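You operate a simulated robot arm through the tools that you are given. There is no shell and no other tool.

You are at the controls of a simulated robot arm. One attempt, no reset.

JOB
Flip the dust switch on first, then sand the paint run off the door panel.
Fine: use the sanding block and put it back; switch off after the sanding. Where these are worked on the way, their far stop is far enough and under half their travel is too little: dust switch. What is to be rubbed or washed off counts as gone when no trace of it is left.

The check looks at the end state, three seconds after you hand in, the way a careful person would. Anything else that was tipped, shoved, dropped, spilled or broken makes it a failure.

ROBOT AND FRAMES
A 6-joint arm with a two-finger gripper, fixed in place. Base frame: the origin is at the foot of the arm, x ahead of it, y to its left, z up; the work surface is at about z = 0.83. Units: m, rad, N and s.
Its first joint turns from -2.897 to 2.897 rad. Payload 2.45 kg.
Tool frame: the origin (TCP) lies between the finger pads and is the grasp point; the fingertips stand 0.02 m ahead of it; z points along the fingers, y is the line along which they close. The gripper opens to 0.14 m. The gripper's body begins 0.168 m behind the TCP.
Orientation is that of the tool frame in the base frame, as a unit quaternion [x, y, z, w]. With the fingers straight down and closing along the base's y, the tool's x points along the base's -x, its y along +y and its z along -z.

CONTROLS
- The arm moves only by the tool play_rows. Its arguments are lists of equal length, an entry for each row: "fingers": the finger opening in m, from 0 to 0.14; "translation": the shift along the tool's x, y, z in m, a list of three; "delta_rot": the turn, a rotation vector about the tool's x, y, z in degrees, a list of three. In form: {"fingers": [fingers, ...], "translation": [[tx, ty, tz], ...], "delta_rot": [[wx, wy, wz], ...]}. A call has 1 to 20 rows; each row shifts and turns the commanded pose from where the row before left it, along the tool's axes as they then stand. Rows are played at 5 a second. More than 0.05 m and 0.15 rad between two rows, or a gripper value outside its range, and nothing of the call is played. A pose out of reach is approached as far as the arm can. The call stops where the force on the tool passes 80 N (or 10 N more than at its start, if that is more) or the arm is blocked; 0.2 s more then pass. Each finger travels about 0.045 m/s and halts on what it meets, pressing with about 44 N; the grip force reading is that of the motor and also rises with nothing between the fingers. The clock runs only during rows and for 0.2 s after the last one: add rows that do not move to give the fingers time. It gives the time, the measured TCP pose, the force on the tool (base axes), the opening and the grip force at its end, in the units of the frame above (readings bear some noise), with the torque about the TCP (base axes, N m) and any sound that the robot's microphone picked up.
- Cameras (640 x 400 px; columns grow to the right, rows downward): "scene" is fixed at [0.0619, 0.6507, 1.6018]; the picture's right is [-0.68, -0.74, 0.00], its down [-0.41, 0.38, -0.83] and it looks along [0.61, -0.56, -0.56] (base axes); focal length 369 px, centre (320, 200). "wrist" rides on the gripper at [0.078, 0.011, -0.209] in the tool frame; the picture's right is [-0.14, 0.99, 0.00], its down [-0.92, -0.13, -0.37] and it looks along [-0.37, -0.05, 0.93] (tool axes); focal length 280 px, centre (320, 200). There is no depth. A picture from a camera that has moved, and an enlarged one, comes with that camera's place and axes in the base frame and with its lens. The place of the scene camera against the robot may be out by one fixed shift of up to 0.025 m in any direction.
- snapshot(camera): a new picture of that camera. It takes no simulated time.
- close_up(camera, box): a new picture of the part [left, top, right, bottom] of that camera's present view, enlarged. It takes no simulated time.
- close_job(): hands the job in; it is judged then, once.

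Nothing tells you positions but the pictures and the camera data. Unless the task says otherwise, let go and move clear before handing in.

The tools are called after ">>>" as a command line: name --argument value ..., lists and objects as JSON in quotes. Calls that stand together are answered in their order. play_rows: Moves the arm, as the interface text tells. Its arguments: {"type":"object","properties":{"fingers":{"type":"array","items":{"type":"number"}},"translation":{"type":"array","items":{"type":"array","items":{"type":"number"}}},"delta_rot":{"type":"array","items":{"type":"array","items":{"type":"number"}}}},"required":["fingers","translation","delta_rot"]} The other tools are called the same way: snapshot (camera) takes a picture; close_up (camera, box) takes an enlarged picture of a part of a camera's view; close_job () hands the job in.

At the start:

```text
t: 0.0
ee_pos: [0.8012, -0.2248, 1.1441]
orientation: [-0.001, 1.0, 0.0, 0.0]
ft_force: [0.7, -0.5, -0.3]
wrist_torque: [0.01, 0.01, 0.0]
finger_gap: 0.14
gripper_force: 0.0
```

scene: 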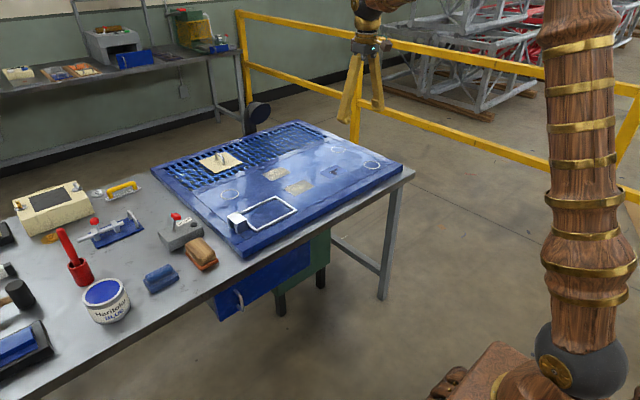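
wrist: 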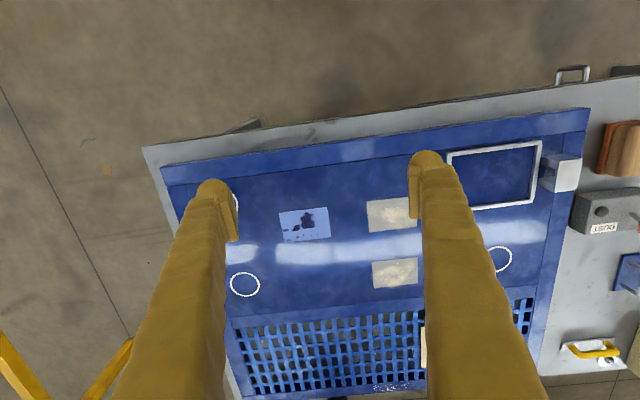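

I see a blue door panel on the table, with a dust switch box, a sanding block and other tools to its side. First I'll look closer at everything before moving.

>>> close_up --camera "scene" --box '[140, 200, 300, 300]'

>>> close_up --camera "scene" --box '[200, 120, 420, 260]'

>>> close_up --camera "wrist" --box '[480, 100, 640, 200]'

>>> close_up --camera "wrist" --box '[220, 160, 440, 300]'

>>> close_up --camera "scene" --box '[0, 170, 220, 370]'

```text
4.00 times, centred on (220, 250) of scene
camera zoom: at [0.0619, 0.6507, 1.6018], right [-0.68, -0.74, 0.0], down [-0.41, 0.38, -0.83], along [0.61, -0.56, -0.56], focal length 1477 px, centre (720, 0)
```

zoom: 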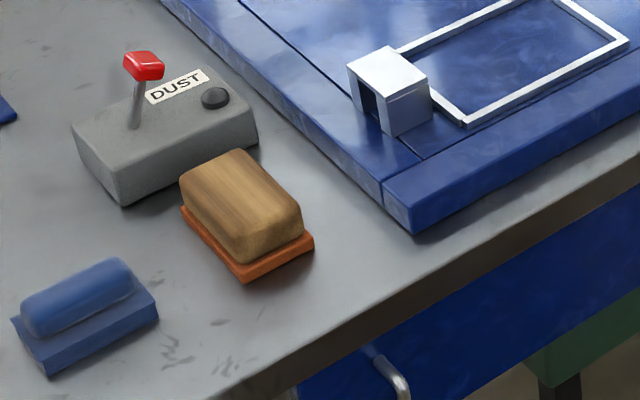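

```text
2.86 times, centred on (310, 190) of scene
camera zoom: at [0.0619, 0.6507, 1.6018], right [-0.68, -0.74, 0.0], down [-0.41, 0.38, -0.83], along [0.61, -0.56, -0.56], focal length 1055 px, centre (349, 229)
```

zoom: 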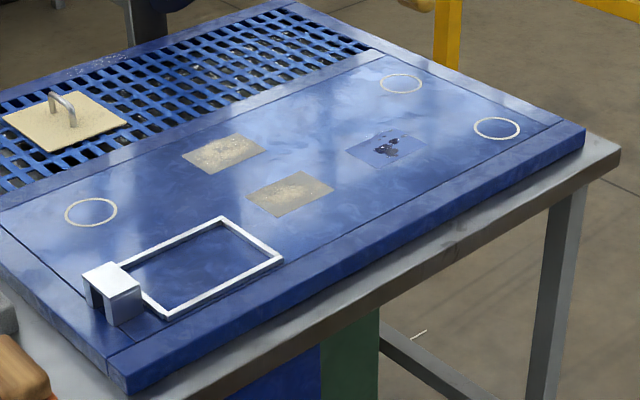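

```text
4.00 times, centred on (560, 150) of wrist
camera zoom: at [0.7227, -0.2153, 1.3526], right [0.14, 0.99, 0.0], down [0.92, -0.13, 0.37], along [0.37, -0.05, -0.93], focal length 1122 px, centre (-640, 400)
```

zoom: 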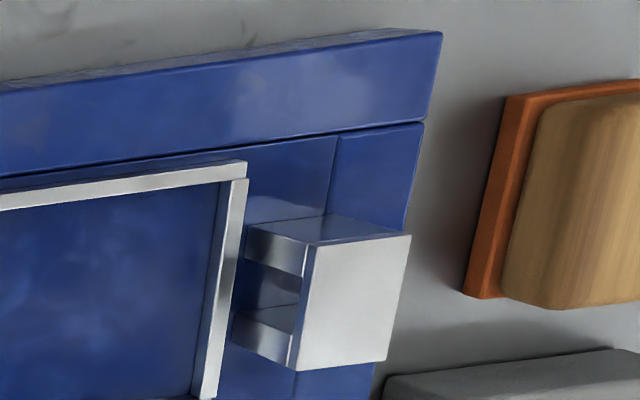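

```text
2.86 times, centred on (330, 230) of wrist
camera zoom: at [0.7227, -0.2153, 1.3526], right [0.14, 0.99, 0.0], down [0.92, -0.13, 0.37], along [0.37, -0.05, -0.93], focal length 801 px, centre (291, 114)
```

zoom: 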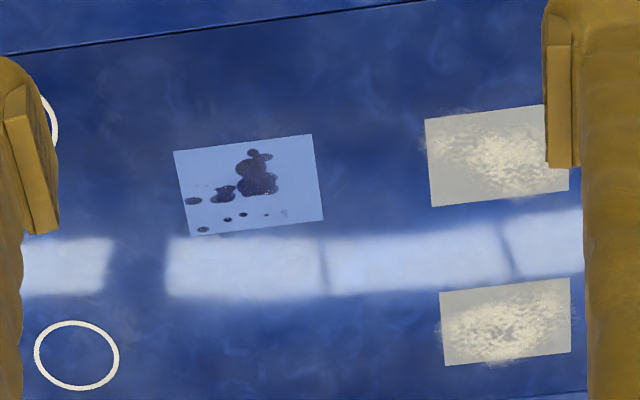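

```text
2.00 times, centred on (110, 270) of scene
camera zoom: at [0.0619, 0.6507, 1.6018], right [-0.68, -0.74, 0.0], down [-0.41, 0.38, -0.83], along [0.61, -0.56, -0.56], focal length 738 px, centre (740, 60)
```

zoom: 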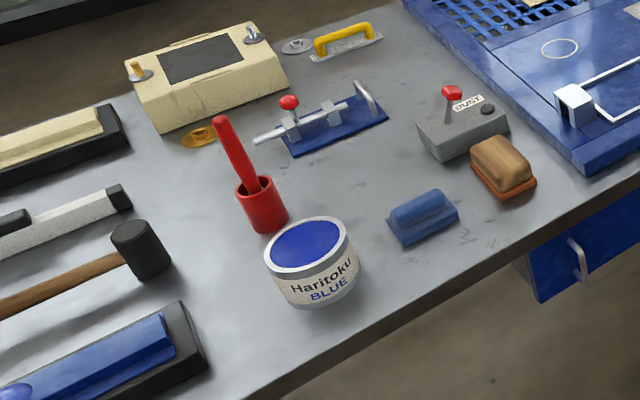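

The panel carries a light-blue patch with dark spots and two beige gritty patches. The switch box, a wooden block on orange and a blue block stand to the left of it. I'll move the wrist camera over the tools to look at them better.

>>> play_rows --fingers '[0.14, 0.14, 0.14, 0.14, 0.14, 0.14, 0.14, 0.14, 0.14, 0.14]' --translation '[[0.005, 0.045, 0], [0.005, 0.045, 0], [0.005, 0.045, 0], [0.005, 0.045, 0], [0.005, 0.045, 0], [0.005, 0.045, 0], [0.005, 0.045, 0], [0.005, 0.045, 0], [0, 0.04, 0], [0, 0, 0]]' --delta_rot '[[0, 0, 0], [0, 0, 0], [0, 0, 0], [0, 0, 0], [0, 0, 0], [0, 0, 0], [0, 0, 0], [0, 0, 0], [0, 0, 0], [0, 0, 0]]'

>>> snapshot --camera "wrist"

>>> snapshot --camera "scene"

```text
t: 2.2
ee_pos: [0.7609, 0.1746, 1.1432]
orientation: [0.0, 1.0, 0.0, 0.0]
ft_force: [-0.1, 0.1, 0.2]
wrist_torque: [0.02, 0.0, -0.02]
finger_gap: 0.14
gripper_force: 0.0
```

```text
taken
camera wrist: at [0.6824, 0.1846, 1.3525], right [0.14, 0.99, 0.0], down [0.92, -0.13, 0.37], along [0.37, -0.05, -0.93], focal length 280 px, centre (320, 200)
```

wrist: 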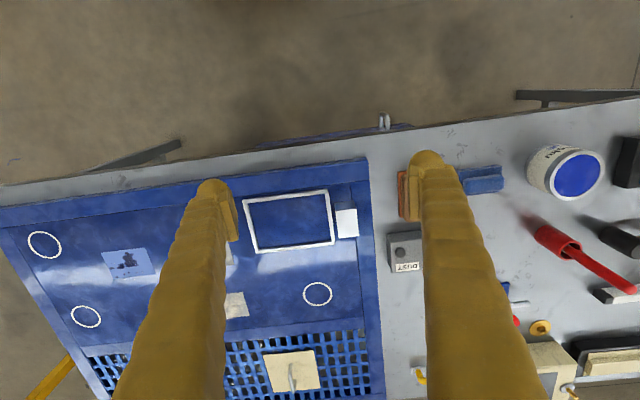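

```text
taken
```

scene: 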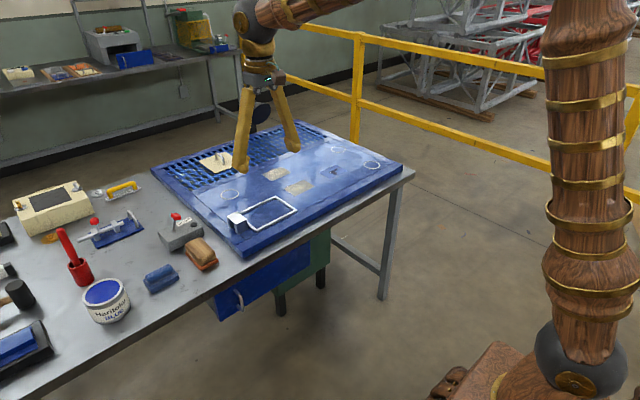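

The wooden block is at about (0.88, 0.31) and the dust switch box at about (1.0, 0.34), near the edge of my reach. I'll centre the camera on them for a closer look.

>>> play_rows --fingers '[0.14, 0.14, 0.14, 0.14, 0.14]' --translation '[[0, 0.04, 0.02], [0, 0.04, 0.02], [0, 0.04, 0.02], [0, 0.04, 0.02], [0, 0, 0]]' --delta_rot '[[0, 0, 0], [0, 0, 0], [0, 0, 0], [0, 0, 0], [0, 0, 0]]'

>>> snapshot --camera "wrist"

>>> close_up --camera "wrist" --box '[220, 150, 420, 275]'

```text
t: 3.4
ee_pos: [0.7593, 0.3366, 1.0623]
orientation: [0.0, 1.0, 0.0, 0.0]
ft_force: [0.5, 0.2, 0.0]
wrist_torque: [0.03, 0.0, 0.01]
finger_gap: 0.1401
gripper_force: 0.0
```

```text
taken
camera wrist: at [0.6813, 0.3455, 1.2715], right [0.14, 0.99, 0.0], down [0.92, -0.13, 0.37], along [0.37, -0.05, -0.93], focal length 280 px, centre (320, 200)
```

wrist: 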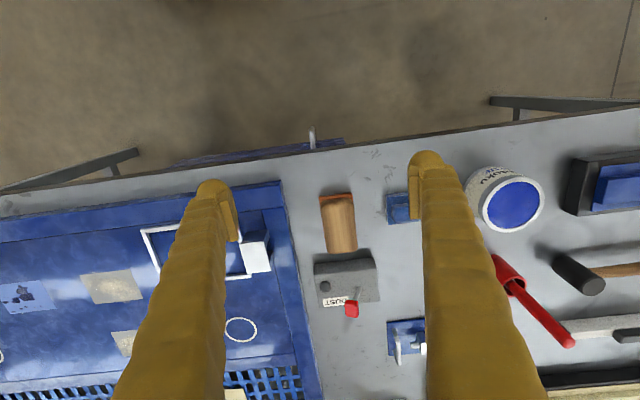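

```text
3.20 times, centred on (320, 212) of wrist
camera zoom: at [0.6813, 0.3455, 1.2715], right [0.14, 0.99, 0.0], down [0.92, -0.13, 0.37], along [0.37, -0.05, -0.93], focal length 897 px, centre (320, 160)
```

zoom: 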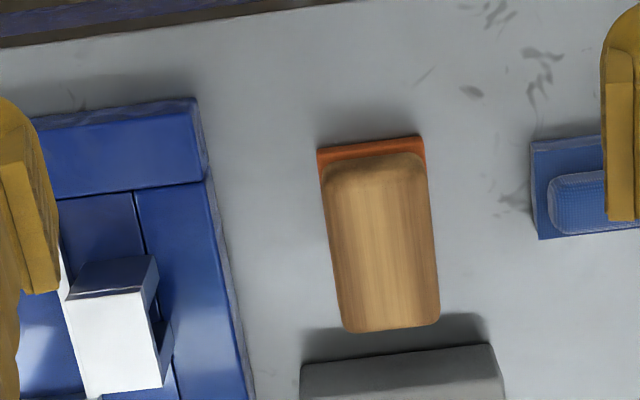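

The wooden block on its orange base lies along x, at about (0.895, 0.349). Now I'll zoom in on the switch, its lever and the blue block.

>>> close_up --camera "wrist" --box '[290, 240, 410, 330]'

>>> close_up --camera "wrist" --box '[0, 250, 160, 350]'

>>> close_up --camera "scene" --box '[150, 205, 220, 275]'

>>> close_up --camera "scene" --box '[250, 150, 350, 210]'

```text
4.44 times, centred on (350, 285) of wrist
camera zoom: at [0.6813, 0.3455, 1.2715], right [0.14, 0.99, 0.0], down [0.92, -0.13, 0.37], along [0.37, -0.05, -0.93], focal length 1246 px, centre (187, -178)
```

zoom: 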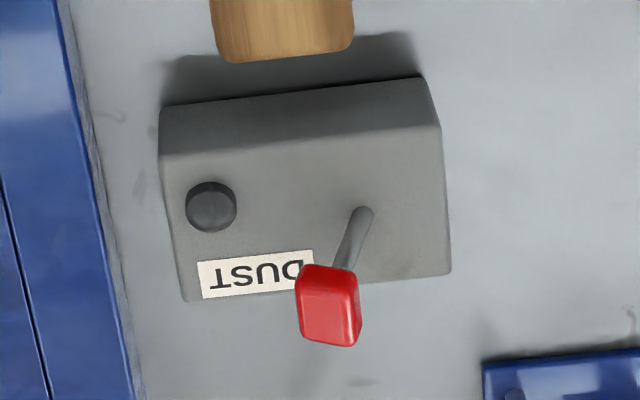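

```text
4.00 times, centred on (80, 300) of wrist
camera zoom: at [0.6813, 0.3455, 1.2715], right [0.14, 0.99, 0.0], down [0.92, -0.13, 0.37], along [0.37, -0.05, -0.93], focal length 1122 px, centre (1280, -200)
```

zoom: 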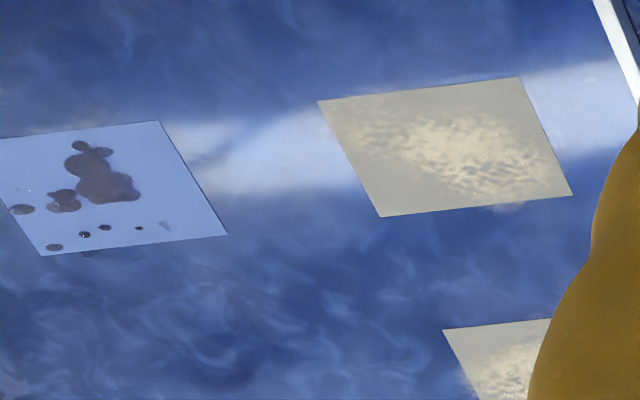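

```text
5.71 times, centred on (185, 240) of scene
camera zoom: at [0.0619, 0.6507, 1.6018], right [-0.68, -0.74, 0.0], down [-0.41, 0.38, -0.83], along [0.61, -0.56, -0.56], focal length 2110 px, centre (1091, -29)
```

zoom: 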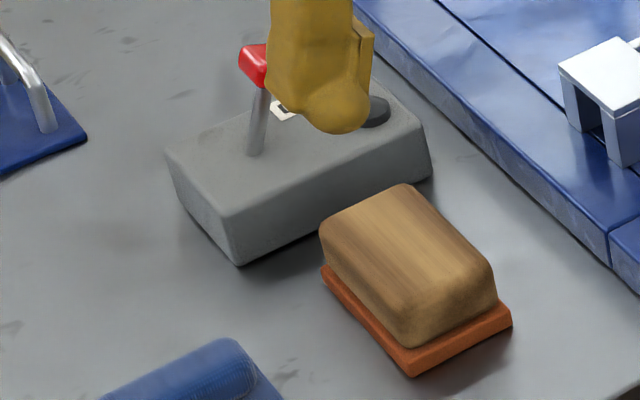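

```text
6.40 times, centred on (300, 180) of scene
camera zoom: at [0.0619, 0.6507, 1.6018], right [-0.68, -0.74, 0.0], down [-0.41, 0.38, -0.83], along [0.61, -0.56, -0.56], focal length 2363 px, centre (448, 328)
```

zoom: 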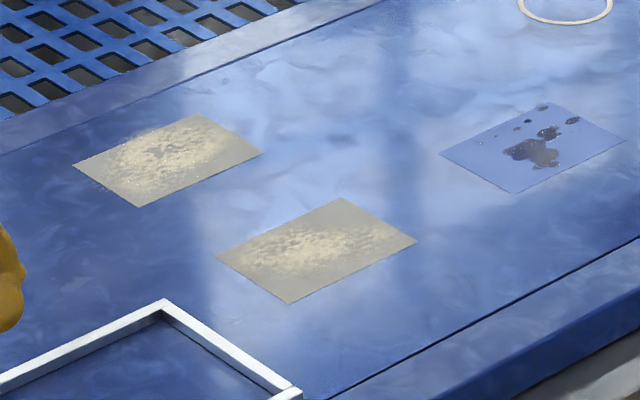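

The lever leans toward −y (the label side) and looks like it swings in the y–z plane, so I'll push it toward +y. I'll close the fingers and tilt the tool outward to gain reach, then check.

>>> play_rows --fingers '[0, 0, 0, 0, 0, 0, 0, 0, 0]' --translation '[[0, -0.01, 0], [0, -0.01, 0], [0, -0.01, 0], [0, -0.01, 0], [0, -0.01, 0], [0, 0, 0], [0, 0, 0], [0, 0, 0], [0, 0, 0]]' --delta_rot '[[0, -8, 0], [0, -8, 0], [0, -8, 0], [0, -8, 0], [0, -8, 0], [0, 0, 0], [0, 0, 0], [0, 0, 0], [0, 0, 0]]'

>>> snapshot --camera "wrist"

>>> snapshot --camera "scene"

```text
t: 5.4
ee_pos: [0.7594, 0.2846, 1.0635]
orientation: [-0.001, 0.94, 0.001, 0.342]
ft_force: [1.3, 0.4, 1.1]
wrist_torque: [-0.01, 0.02, 0.02]
finger_gap: 0.0002
gripper_force: 28.7
```

```text
taken
camera wrist: at [0.5659, 0.2942, 1.1736], right [0.1, 0.99, 0.09], down [0.47, -0.13, 0.87], along [0.88, -0.05, -0.48], focal length 280 px, centre (320, 200)
```

wrist: 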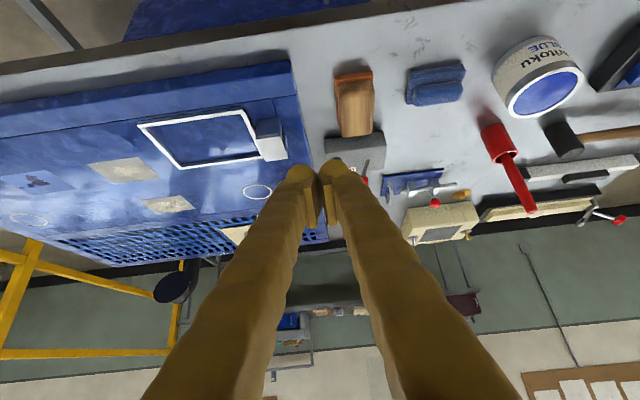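

```text
taken
```

scene: 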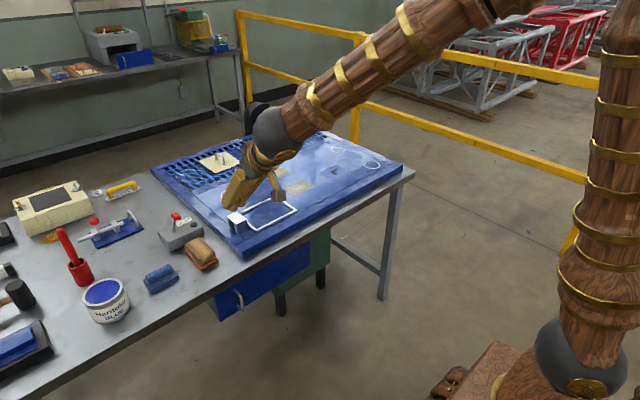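

Tilted 40° without trouble. I'll zoom in from this flatter angle to settle the heights of the switch and lever.

>>> close_up --camera "wrist" --box '[310, 60, 410, 200]'

>>> close_up --camera "wrist" --box '[0, 140, 140, 230]'

>>> close_up --camera "scene" --box '[150, 200, 230, 280]'

```text
2.86 times, centred on (360, 130) of wrist
camera zoom: at [0.5659, 0.2942, 1.1736], right [0.1, 0.99, 0.09], down [0.47, -0.13, 0.87], along [0.88, -0.05, -0.48], focal length 801 px, centre (206, 400)
```

zoom: 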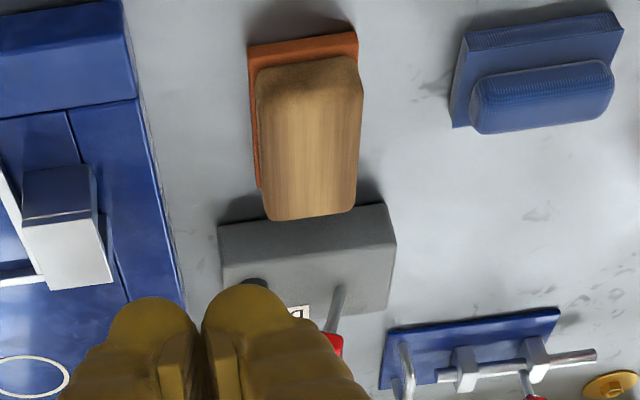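

```text
4.44 times, centred on (70, 185) of wrist
camera zoom: at [0.5659, 0.2942, 1.1736], right [0.1, 0.99, 0.09], down [0.47, -0.13, 0.87], along [0.88, -0.05, -0.48], focal length 1246 px, centre (1431, 267)
```

zoom: 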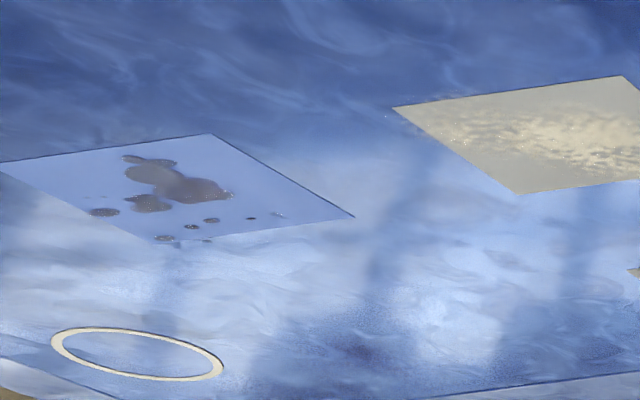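

```text
5.00 times, centred on (190, 240) of scene
camera zoom: at [0.0619, 0.6507, 1.6018], right [-0.68, -0.74, 0.0], down [-0.41, 0.38, -0.83], along [0.61, -0.56, -0.56], focal length 1846 px, centre (970, 0)
```

zoom: 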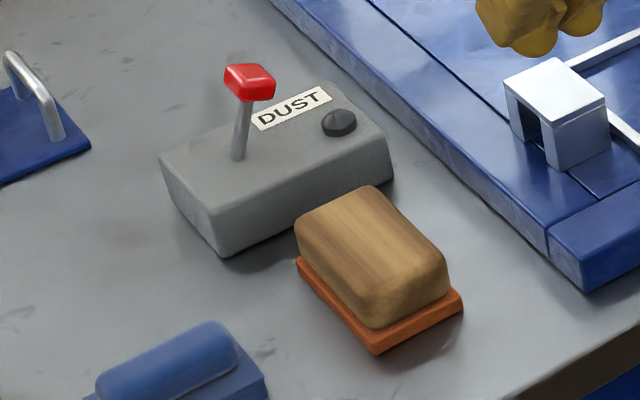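

From several views I put the table top at about z = 0.80, the box top at 0.835 and the lever knob at about (1.05, 0.351, 0.877). I'll move the closed fingertips toward it, staying on its −y side and above the box.

>>> play_rows --fingers '[0, 0, 0, 0, 0, 0, 0]' --translation '[[-0.01737, 0.0015, 0.0363], [-0.01737, 0.0015, 0.0363], [-0.01737, 0.0015, 0.0363], [-0.01737, 0.0015, 0.0363], [-0.01737, 0.0015, 0.0363], [-0.01737, 0.0015, 0.0363], [0, 0, 0]]' --delta_rot '[[0, 0, 0], [0, 0, 0], [0, 0, 0], [0, 0, 0], [0, 0, 0], [0, 0, 0], [0, 0, 0]]'

>>> snapshot --camera "wrist"

>>> close_up --camera "scene" --box '[140, 160, 260, 280]'

```text
t: 7.0
ee_pos: [0.9828, 0.2944, 0.965]
orientation: [0.0, 0.94, 0.001, 0.343]
ft_force: [-0.3, 0.8, -0.5]
wrist_torque: [-0.03, 0.03, -0.01]
finger_gap: 0.0
gripper_force: 29.6
```

```text
taken
camera wrist: at [0.7879, 0.3042, 1.0747], right [0.11, 0.99, 0.09], down [0.47, -0.13, 0.87], along [0.88, -0.05, -0.48], focal length 280 px, centre (320, 200)
```

wrist: 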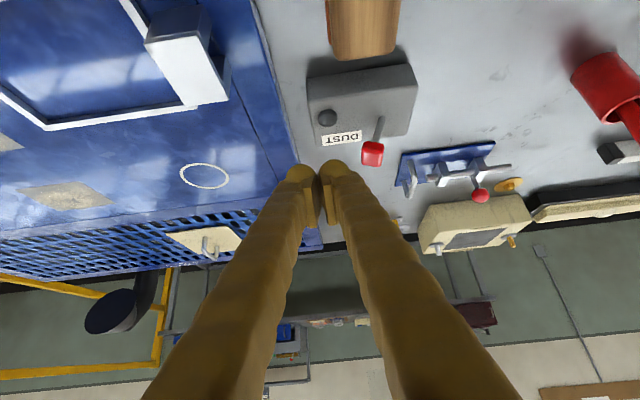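

```text
3.33 times, centred on (200, 220) of scene
camera zoom: at [0.0619, 0.6507, 1.6018], right [-0.68, -0.74, 0.0], down [-0.41, 0.38, -0.83], along [0.61, -0.56, -0.56], focal length 1231 px, centre (720, 133)
```

zoom: 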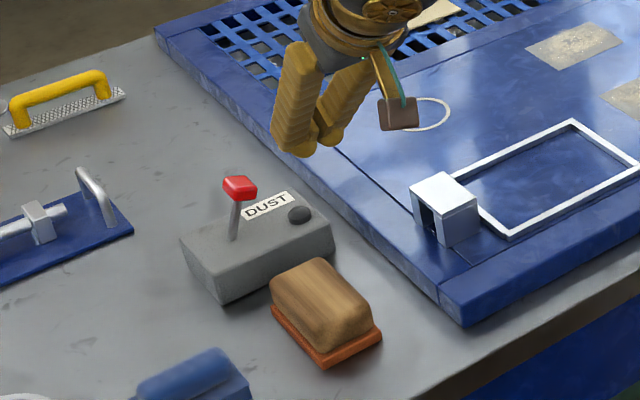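

>>> close_up --camera "wrist" --box '[290, 50, 430, 190]'

```text
2.86 times, centred on (360, 120) of wrist
camera zoom: at [0.7879, 0.3042, 1.0747], right [0.11, 0.99, 0.09], down [0.47, -0.13, 0.87], along [0.88, -0.05, -0.48], focal length 801 px, centre (206, 429)
```

zoom: 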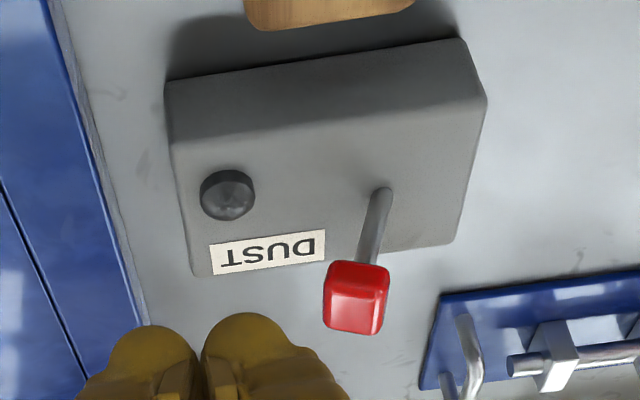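

Triangulated: knob centre about (1.038, 0.351, 0.892), with the stem foot at (1.038, 0.372, 0.84). I'll lower the closed fingers next to it on the −y side and check.

>>> play_rows --fingers '[0, 0, 0, 0]' --translation '[[0.002, 0.0033, 0.0267], [0.002, 0.0033, 0.0267], [0.002, 0.0033, 0.0267], [0, 0, 0]]' --delta_rot '[[0, 0, 0], [0, 0, 0], [0, 0, 0], [0, 0, 0]]'

>>> snapshot --camera "wrist"

>>> close_up --camera "scene" --box '[140, 160, 260, 280]'

```text
t: 8.0
ee_pos: [1.0281, 0.3059, 0.8981]
orientation: [-0.001, 0.939, 0.0, 0.343]
ft_force: [-0.3, 0.0, -0.9]
wrist_torque: [-0.02, -0.04, 0.01]
finger_gap: 0.0
gripper_force: 29.5
```

```text
taken
camera wrist: at [0.833, 0.3147, 1.0083], right [0.1, 0.99, 0.09], down [0.47, -0.13, 0.87], along [0.88, -0.05, -0.48], focal length 280 px, centre (320, 200)
```

wrist: 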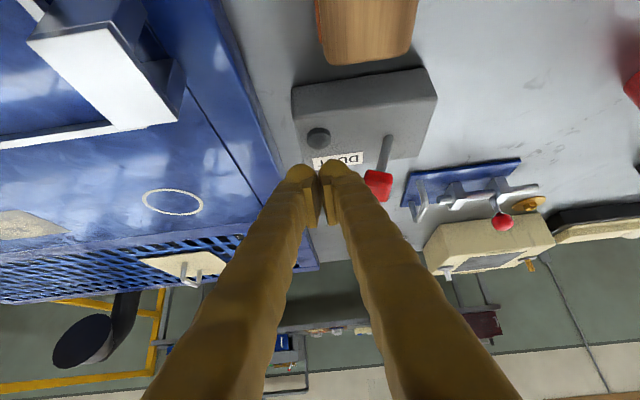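

```text
3.33 times, centred on (200, 220) of scene
camera zoom: at [0.0619, 0.6507, 1.6018], right [-0.68, -0.74, 0.0], down [-0.41, 0.38, -0.83], along [0.61, -0.56, -0.56], focal length 1231 px, centre (720, 133)
```

zoom: 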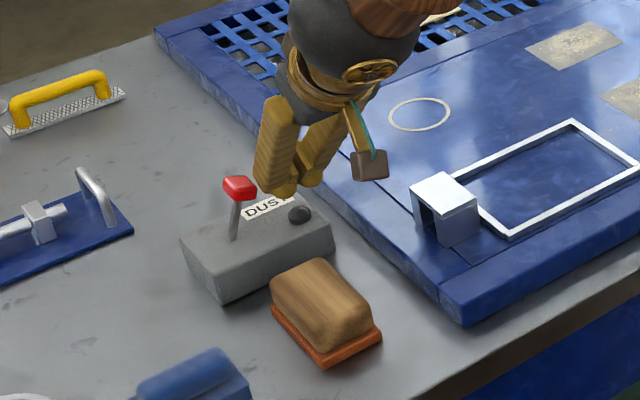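

The fingers are level with the knob, about 2 cm from it on the −y side. I'll push slowly toward +y.

>>> play_rows --fingers '[0, 0, 0, 0, 0, 0, 0, 0, 0]' --translation '[[0, 0.006, 0], [0, 0.006, 0], [0, 0.006, 0], [0, 0.006, 0], [0, 0.006, 0], [0, 0.006, 0], [0, 0.006, 0], [0, 0.006, 0], [0, 0, 0]]' --delta_rot '[[0, 0, 0], [0, 0, 0], [0, 0, 0], [0, 0, 0], [0, 0, 0], [0, 0, 0], [0, 0, 0], [0, 0, 0], [0, 0, 0]]'

>>> close_up --camera "scene" --box '[140, 160, 260, 280]'

>>> close_up --camera "wrist" --box '[260, 60, 460, 220]'

```text
t: 10.0
ee_pos: [1.0281, 0.3529, 0.8984]
orientation: [-0.001, 0.94, 0.0, 0.341]
ft_force: [0.3, -1.1, -0.2]
wrist_torque: [0.02, -0.01, -0.01]
finger_gap: 0.0002
gripper_force: 29.4
```

```text
3.33 times, centred on (200, 220) of scene
camera zoom: at [0.0619, 0.6507, 1.6018], right [-0.68, -0.74, 0.0], down [-0.41, 0.38, -0.83], along [0.61, -0.56, -0.56], focal length 1231 px, centre (720, 133)
```

zoom: 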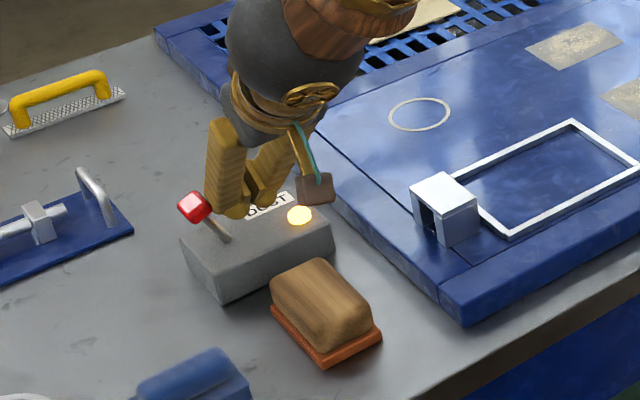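

```text
2.50 times, centred on (360, 140) of wrist
camera zoom: at [0.8336, 0.3616, 1.008], right [0.1, 0.99, 0.09], down [0.47, -0.13, 0.87], along [0.88, -0.05, -0.48], focal length 701 px, centre (220, 350)
```

zoom: 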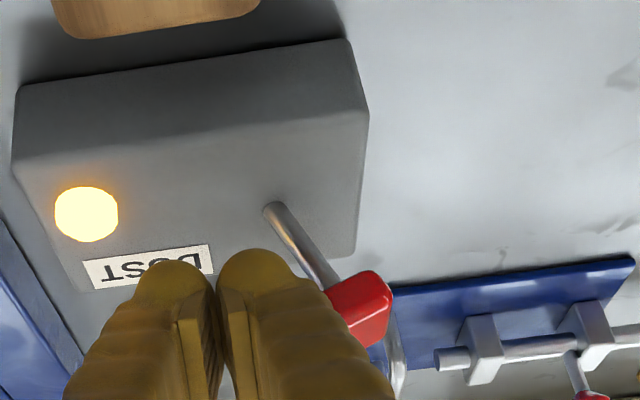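

The lamp on the dust box is now lit, so the switch is on. I'll nudge the lever a little further to make sure it is at its stop.

>>> play_rows --fingers '[0, 0, 0, 0]' --translation '[[0, 0.004, 0], [0, 0.004, 0], [0, 0.003, 0], [0, 0, 0]]' --delta_rot '[[0, 0, 0], [0, 0, 0], [0, 0, 0], [0, 0, 0]]'

>>> close_up --camera "wrist" --box '[260, 60, 460, 220]'

```text
t: 11.0
ee_pos: [1.0297, 0.361, 0.8998]
orientation: [0.002, 0.94, -0.002, 0.342]
ft_force: [-2.3, -58.5, 4.2]
wrist_torque: [-0.55, 0.0, 0.12]
finger_gap: 0.0001
gripper_force: 28.9
```

```text
2.50 times, centred on (360, 140) of wrist
camera zoom: at [0.8339, 0.37, 1.0082], right [0.11, 0.99, 0.09], down [0.47, -0.13, 0.87], along [0.88, -0.05, -0.48], focal length 701 px, centre (220, 350)
```

zoom: 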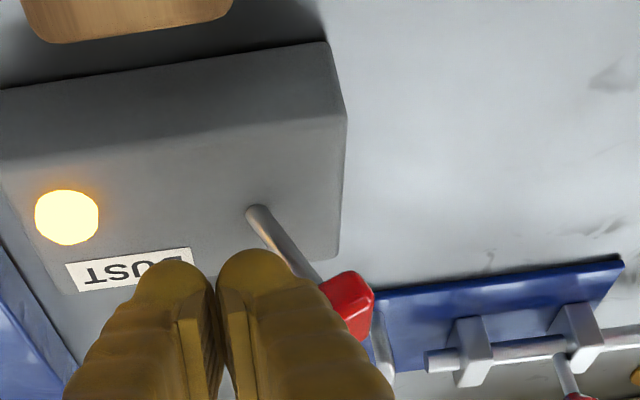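

The switch is hard against its stop (58 N) with its lamp lit. I'll back off and retract, then reduce the tilt to 25° and open the fingers over the wooden block at about (0.91, 0.348).

>>> play_rows --fingers '[0, 0, 0, 0, 0, 0, 0, 0, 0]' --translation '[[0, -0.012, 0], [0, -0.012, 0], [0, -0.006, 0], [0, 0, -0.03], [0, 0, -0.04], [0, 0, -0.04], [0, 0, -0.04], [0, 0, 0], [0, 0, 0]]' --delta_rot '[[0, 0, 0], [0, 0, 0], [0, 0, 0], [0, 0, 0], [0, 0, 0], [0, 0, 0], [0, 7.5, 0], [0, 7.5, 0], [0, 0, 0]]'

>>> close_up --camera "scene" --box '[140, 160, 260, 280]'

>>> snapshot --camera "wrist"

```text
t: 13.0
ee_pos: [0.9334, 0.3317, 1.0128]
orientation: [0.0, 0.976, -0.001, 0.216]
ft_force: [-0.6, -0.2, 0.3]
wrist_torque: [0.01, 0.03, 0.01]
finger_gap: 0.0001
gripper_force: 29.3
```

```text
3.33 times, centred on (200, 220) of scene
camera zoom: at [0.0619, 0.6507, 1.6018], right [-0.68, -0.74, 0.0], down [-0.41, 0.38, -0.83], along [0.61, -0.56, -0.56], focal length 1231 px, centre (720, 133)
```

zoom: 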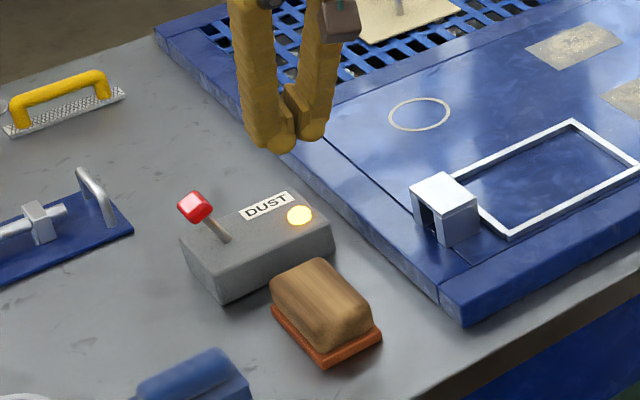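

```text
taken
camera wrist: at [0.7731, 0.3412, 1.1691], right [0.12, 0.99, 0.06], down [0.68, -0.13, 0.72], along [0.72, -0.05, -0.69], focal length 280 px, centre (320, 200)
```

wrist: 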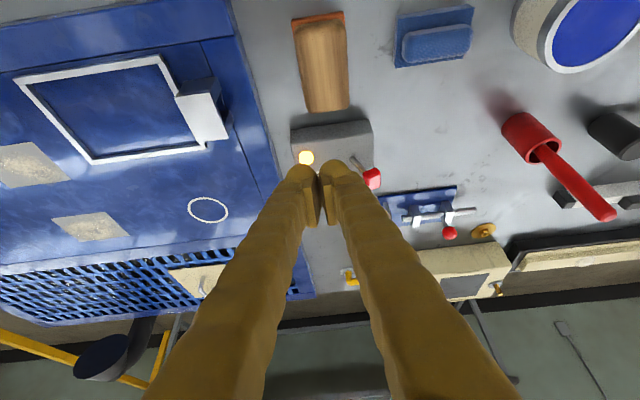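

>>> close_up --camera "wrist" --box '[260, 0, 420, 130]'

```text
3.08 times, centred on (340, 65) of wrist
camera zoom: at [0.7731, 0.3412, 1.1691], right [0.12, 0.99, 0.06], down [0.68, -0.13, 0.72], along [0.72, -0.05, -0.69], focal length 863 px, centre (258, 615)
```

zoom: 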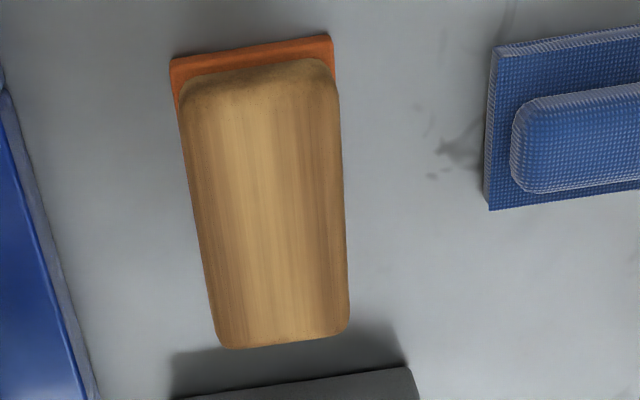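

The block lies square to x, with its centre at about (0.91, 0.3485) and its wood about 0.052 wide. I'll go to a pre-grasp point on the approach line with the fingers opened to 0.09.

>>> play_rows --fingers '[0.09, 0.09, 0.09, 0.09, 0.09, 0.09]' --translation '[[0.0324, 0.0056, 0.0139], [0.0324, 0.0056, 0.0139], [0.0324, 0.0056, 0.0139], [0, 0, 0], [0, 0, 0], [0, 0, 0]]' --delta_rot '[[0, 0, 0], [0, 0, 0], [0, 0, 0], [0, 0, 0], [0, 0, 0], [0, 0, 0]]'

>>> snapshot --camera "wrist"

>>> close_up --camera "scene" --box '[140, 160, 280, 300]'

```text
t: 14.4
ee_pos: [0.862, 0.3516, 0.9335]
orientation: [0.0, 0.976, 0.0, 0.217]
ft_force: [-0.2, 1.4, -0.5]
wrist_torque: [-0.01, 0.01, 0.02]
finger_gap: 0.09
gripper_force: 0.1
```

```text
taken
camera wrist: at [0.7029, 0.3594, 1.0903], right [0.12, 0.99, 0.06], down [0.68, -0.13, 0.72], along [0.72, -0.05, -0.69], focal length 280 px, centre (320, 200)
```

wrist: 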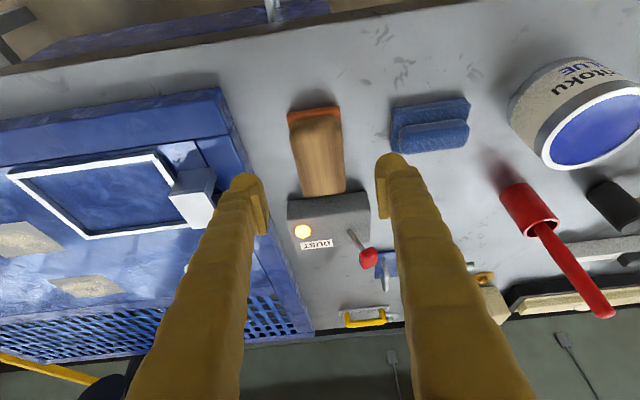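

```text
2.86 times, centred on (210, 230) of scene
camera zoom: at [0.0619, 0.6507, 1.6018], right [-0.68, -0.74, 0.0], down [-0.41, 0.38, -0.83], along [0.61, -0.56, -0.56], focal length 1055 px, centre (634, 114)
```

zoom: 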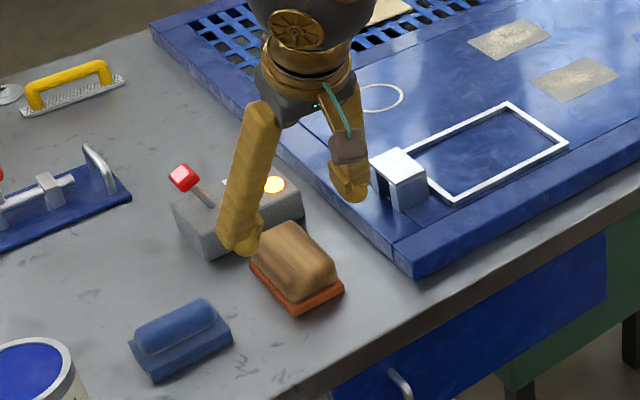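

Aligned over the block. I'll descend along the tool axis to grasp height.

>>> play_rows --fingers '[0.09, 0.09, 0.09, 0.09, 0.09]' --translation '[[0, 0, 0.03], [0, 0, 0.03], [0, 0, 0.025], [0, 0, 0.014], [0, 0, 0]]' --delta_rot '[[0, 0, 0], [0, 0, 0], [0, 0, 0], [0, 0, 0], [0, 0, 0]]'

>>> snapshot --camera "wrist"

>>> close_up --camera "scene" --box '[160, 200, 260, 290]'

```text
t: 15.6
ee_pos: [0.9037, 0.3499, 0.845]
orientation: [0.0, 0.976, 0.0, 0.217]
ft_force: [-0.4, 0.6, -0.6]
wrist_torque: [0.01, -0.03, -0.03]
finger_gap: 0.09
gripper_force: 0.1
```

```text
taken
camera wrist: at [0.7437, 0.359, 1.0015], right [0.12, 0.99, 0.06], down [0.68, -0.13, 0.72], along [0.72, -0.05, -0.69], focal length 280 px, centre (320, 200)
```

wrist: 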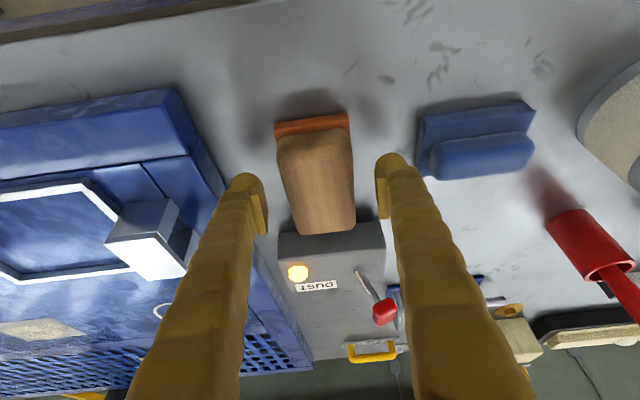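

```text
4.44 times, centred on (210, 245) of scene
camera zoom: at [0.0619, 0.6507, 1.6018], right [-0.68, -0.74, 0.0], down [-0.41, 0.38, -0.83], along [0.61, -0.56, -0.56], focal length 1641 px, centre (809, 0)
```

zoom: 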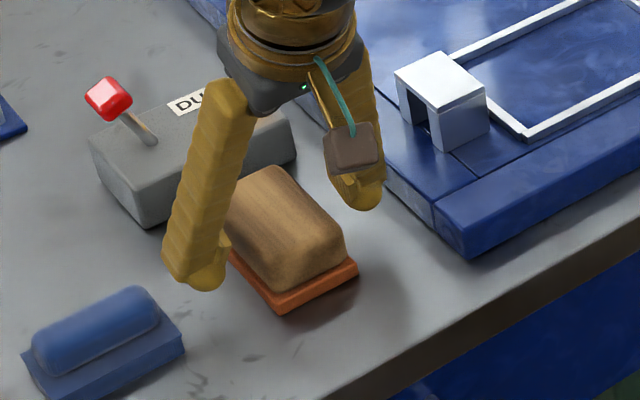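

The fingers straddle the block symmetrically. I'll close on the wood.

>>> play_rows --fingers '[0.09, 0.03, 0.03, 0.03, 0.03, 0.03, 0.03]' --translation '[[0.0, 0, 0.002], [0, 0, 0], [0, 0, 0], [0, 0, 0], [0, 0, 0], [0, 0, 0], [0, 0, 0]]' --delta_rot '[[0, 0, 0], [0, 0, 0], [0, 0, 0], [0, 0, 0], [0, 0, 0], [0, 0, 0], [0, 0, 0]]'

>>> snapshot --camera "wrist"

>>> close_up --camera "scene" --box '[160, 200, 260, 290]'

```text
t: 17.2
ee_pos: [0.9031, 0.3504, 0.8437]
orientation: [0.0, 0.976, 0.0, 0.216]
ft_force: [0.7, 0.0, 0.3]
wrist_torque: [0.01, 0.01, 0.0]
finger_gap: 0.055
gripper_force: 43.9
```

```text
taken
camera wrist: at [0.7444, 0.3592, 0.9998], right [0.12, 0.99, 0.06], down [0.68, -0.13, 0.72], along [0.72, -0.05, -0.69], focal length 280 px, centre (320, 200)
```

wrist: 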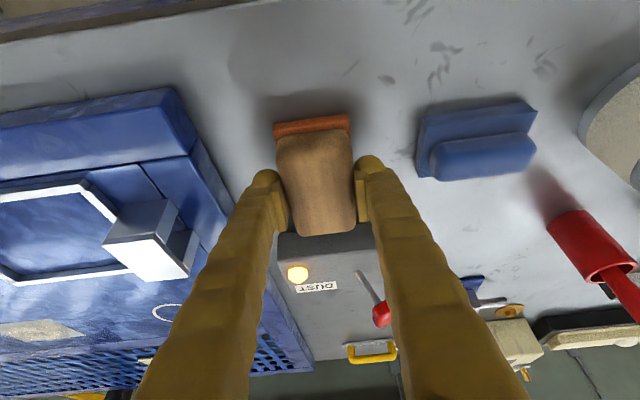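

```text
4.44 times, centred on (210, 245) of scene
camera zoom: at [0.0619, 0.6507, 1.6018], right [-0.68, -0.74, 0.0], down [-0.41, 0.38, -0.83], along [0.61, -0.56, -0.56], focal length 1641 px, centre (809, 0)
```

zoom: 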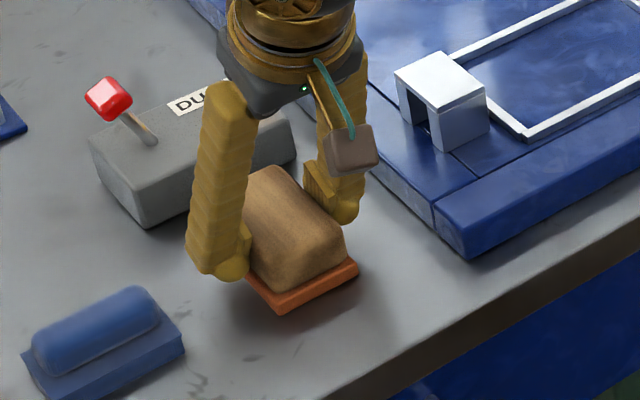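

The block is gripped (0.055 opening, 44 N). I'll lift it straight up 0.13 m and start carrying it across above the panel.

>>> play_rows --fingers '[0.03, 0.03, 0.03, 0.03, 0.03, 0.03]' --translation '[[-0.0063, 0, -0.0136], [-0.0127, 0, -0.0272], [-0.0127, 0, -0.0272], [-0.0127, 0, -0.0272], [-0.0106, 0, -0.0226], [0, 0, 0]]' --delta_rot '[[0, 0, 0], [0, 0, 0], [0, 0, 0], [0, 0, 0], [0, 0, 0], [0, 0, 0]]'

>>> snapshot --camera "wrist"

>>> close_up --camera "scene" --box '[140, 160, 280, 300]'

```text
t: 18.6
ee_pos: [0.9054, 0.3508, 0.9713]
orientation: [0.001, 0.976, -0.001, 0.217]
ft_force: [-0.1, 0.6, -1.3]
wrist_torque: [-0.04, 0.04, 0.01]
finger_gap: 0.0549
gripper_force: 43.9
```

```text
taken
camera wrist: at [0.745, 0.3593, 1.1285], right [0.12, 0.99, 0.06], down [0.68, -0.13, 0.72], along [0.72, -0.05, -0.69], focal length 280 px, centre (320, 200)
```

wrist: 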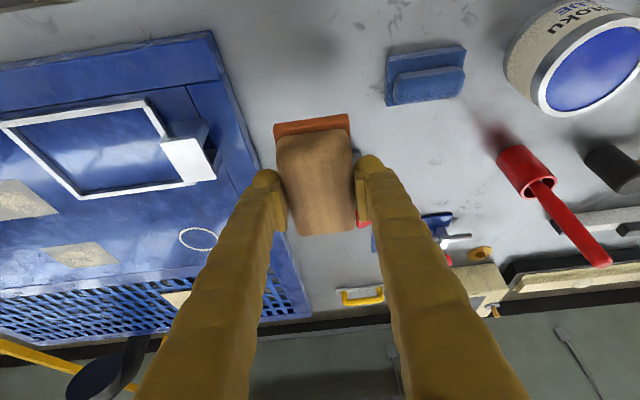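

```text
2.86 times, centred on (210, 230) of scene
camera zoom: at [0.0619, 0.6507, 1.6018], right [-0.68, -0.74, 0.0], down [-0.41, 0.38, -0.83], along [0.61, -0.56, -0.56], focal length 1055 px, centre (634, 114)
```

zoom: 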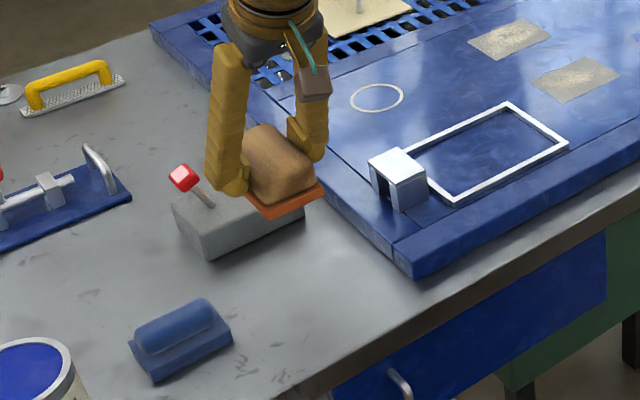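

Lifted cleanly and level. Now I'll carry it toward the stain area and look at the patches up close on the way.

>>> play_rows --fingers '[0.03, 0.03, 0.03, 0.03, 0.03, 0.03, 0.03, 0.03, 0.03, 0.03, 0.03, 0.03]' --translation '[[0, -0.02, 0], [0, -0.04, 0], [0, -0.04, 0], [0, -0.04, 0], [0, -0.04, 0], [0, -0.04, 0], [0, -0.04, 0], [0, -0.04, 0], [0, -0.04, 0], [0, -0.04, 0], [0, -0.02, 0], [0, 0, 0]]' --delta_rot '[[0, 0, 0], [0, 0, 0], [0, 0, 0], [0, 0, 0], [0, 0, 0], [0, 0, 0], [0, 0, 0], [0, 0, 0], [0, 0, 0], [0, 0, 0], [0, 0, 0], [0, 0, 0]]'

>>> snapshot --camera "wrist"

>>> close_up --camera "wrist" --box '[40, 80, 280, 240]'

>>> close_up --camera "scene" --box '[300, 150, 360, 190]'

```text
t: 21.2
ee_pos: [0.9035, -0.0501, 0.9734]
orientation: [0.001, 0.976, -0.001, 0.216]
ft_force: [1.2, 0.1, -2.7]
wrist_torque: [0.0, -0.01, 0.03]
finger_gap: 0.055
gripper_force: 44.0
```

```text
taken
camera wrist: at [0.7431, -0.0412, 1.1313], right [0.12, 0.99, 0.06], down [0.68, -0.13, 0.72], along [0.72, -0.05, -0.69], focal length 280 px, centre (320, 200)
```

wrist: 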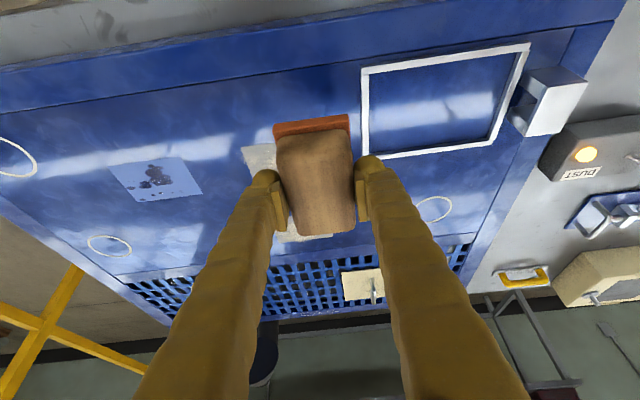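

```text
2.50 times, centred on (160, 160) of wrist
camera zoom: at [0.7431, -0.0412, 1.1313], right [0.12, 0.99, 0.06], down [0.68, -0.13, 0.72], along [0.72, -0.05, -0.69], focal length 701 px, centre (720, 300)
```

zoom: 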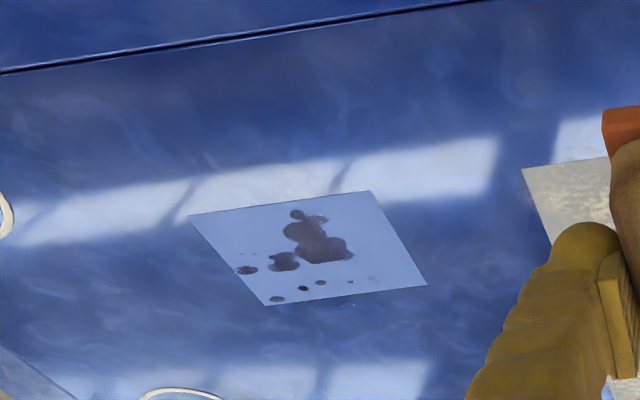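

```text
10.00 times, centred on (330, 170) of scene
camera zoom: at [0.0619, 0.6507, 1.6018], right [-0.68, -0.74, 0.0], down [-0.41, 0.38, -0.83], along [0.61, -0.56, -0.56], focal length 3692 px, centre (220, 500)
```

zoom: 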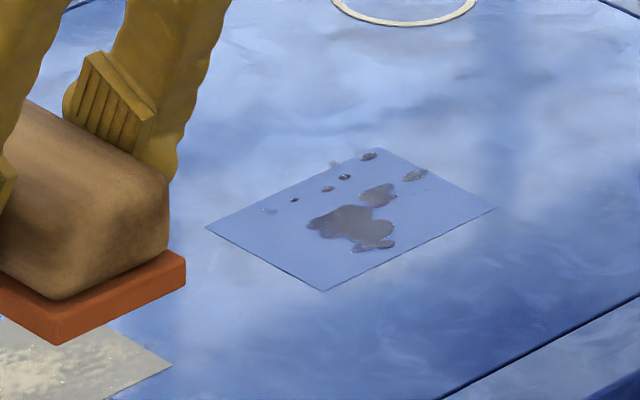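

The blue patch with dark runs spans x 0.946–1.016 and y −0.332 to −0.232, with the panel top at about z = 0.829. I take this to be the paint run and the two beige spots to be filler, which I'll keep away from. Next I'll hover the block over the patch.

>>> play_rows --fingers '[0.03, 0.03, 0.03, 0.03, 0.03, 0.03, 0.03, 0.03, 0.03, 0.03]' --translation '[[-0.01065, -0.0387, 0.00497], [-0.01065, -0.0387, 0.00497], [-0.01065, -0.0387, 0.00497], [-0.01065, -0.0387, 0.00497], [-0.01065, -0.0387, 0.00497], [-0.01065, -0.0387, 0.00497], [0.00845, 0, 0.01813], [0.00845, 0, 0.01813], [0.00845, 0, 0.01813], [0, 0, 0]]' --delta_rot '[[0, 0, 0], [0, 0, 0], [0, 0, 0], [0, 0, 0], [0, 0, 0], [0, 0, 0], [0, 0, 0], [0, 0, 0], [0, 0, 0], [0, 0, 0]]'

>>> snapshot --camera "wrist"

>>> close_up --camera "scene" --box '[270, 110, 390, 200]'

```text
t: 23.4
ee_pos: [0.9746, -0.2827, 0.9142]
orientation: [0.0, 0.976, 0.0, 0.216]
ft_force: [-1.1, 0.5, -1.8]
wrist_torque: [-0.01, -0.01, 0.01]
finger_gap: 0.0554
gripper_force: 43.3
```

```text
taken
camera wrist: at [0.8158, -0.2736, 1.0706], right [0.12, 0.99, 0.06], down [0.68, -0.13, 0.72], along [0.72, -0.05, -0.69], focal length 280 px, centre (320, 200)
```

wrist: 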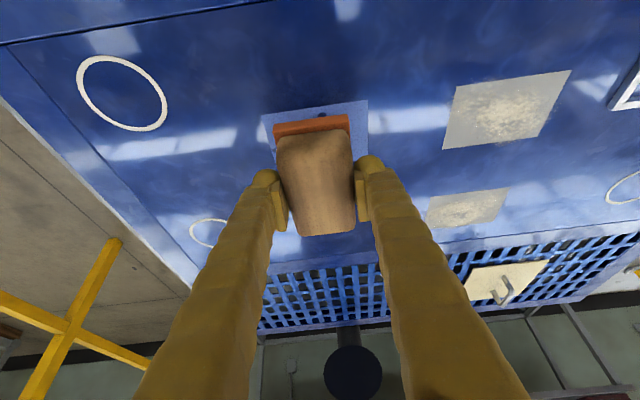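

```text
4.44 times, centred on (330, 155) of scene
camera zoom: at [0.0619, 0.6507, 1.6018], right [-0.68, -0.74, 0.0], down [-0.41, 0.38, -0.83], along [0.61, -0.56, -0.56], focal length 1641 px, centre (276, 400)
```

zoom: 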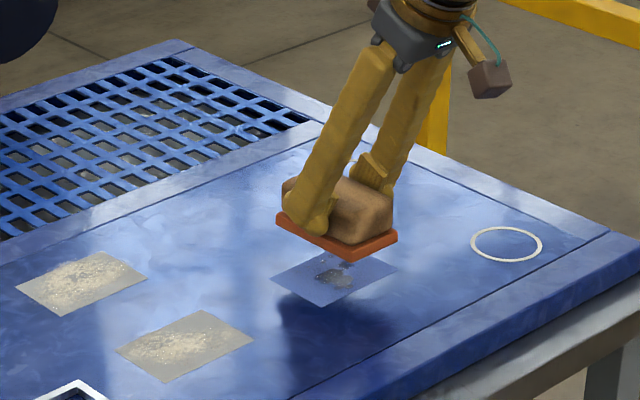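

Positioned right over the patch. I'll lower to just above contact, then feel for it in small steps.

>>> play_rows --fingers '[0.03, 0.03, 0.03, 0.03, 0.03, 0.03]' --translation '[[0.00528, 0, 0.01133], [0.00528, 0, 0.01133], [0.00528, 0, 0.01133], [0.00085, 0, 0.00181], [0.00085, 0, 0.00181], [0, 0, 0]]' --delta_rot '[[0, 0, 0], [0, 0, 0], [0, 0, 0], [0, 0, 0], [0, 0, 0], [0, 0, 0]]'

>>> close_up --camera "scene" --box '[270, 110, 390, 200]'

```text
t: 24.8
ee_pos: [0.9767, -0.2825, 0.8724]
orientation: [0.0, 0.976, 0.0, 0.218]
ft_force: [-7.5, 3.6, 19.6]
wrist_torque: [0.21, 0.64, -0.03]
finger_gap: 0.0549
gripper_force: 43.7
```

```text
4.44 times, centred on (330, 155) of scene
camera zoom: at [0.0619, 0.6507, 1.6018], right [-0.68, -0.74, 0.0], down [-0.41, 0.38, -0.83], along [0.61, -0.56, -0.56], focal length 1641 px, centre (276, 400)
```

zoom: 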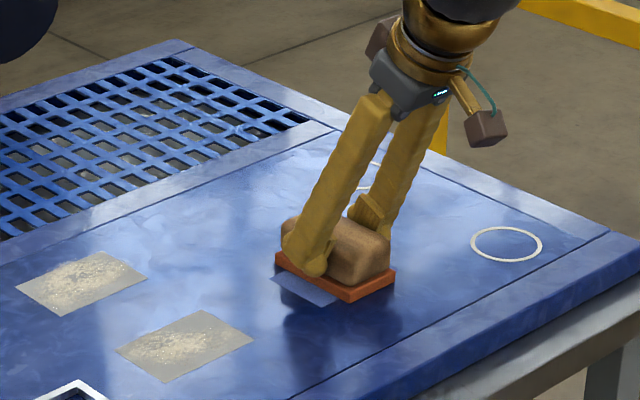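

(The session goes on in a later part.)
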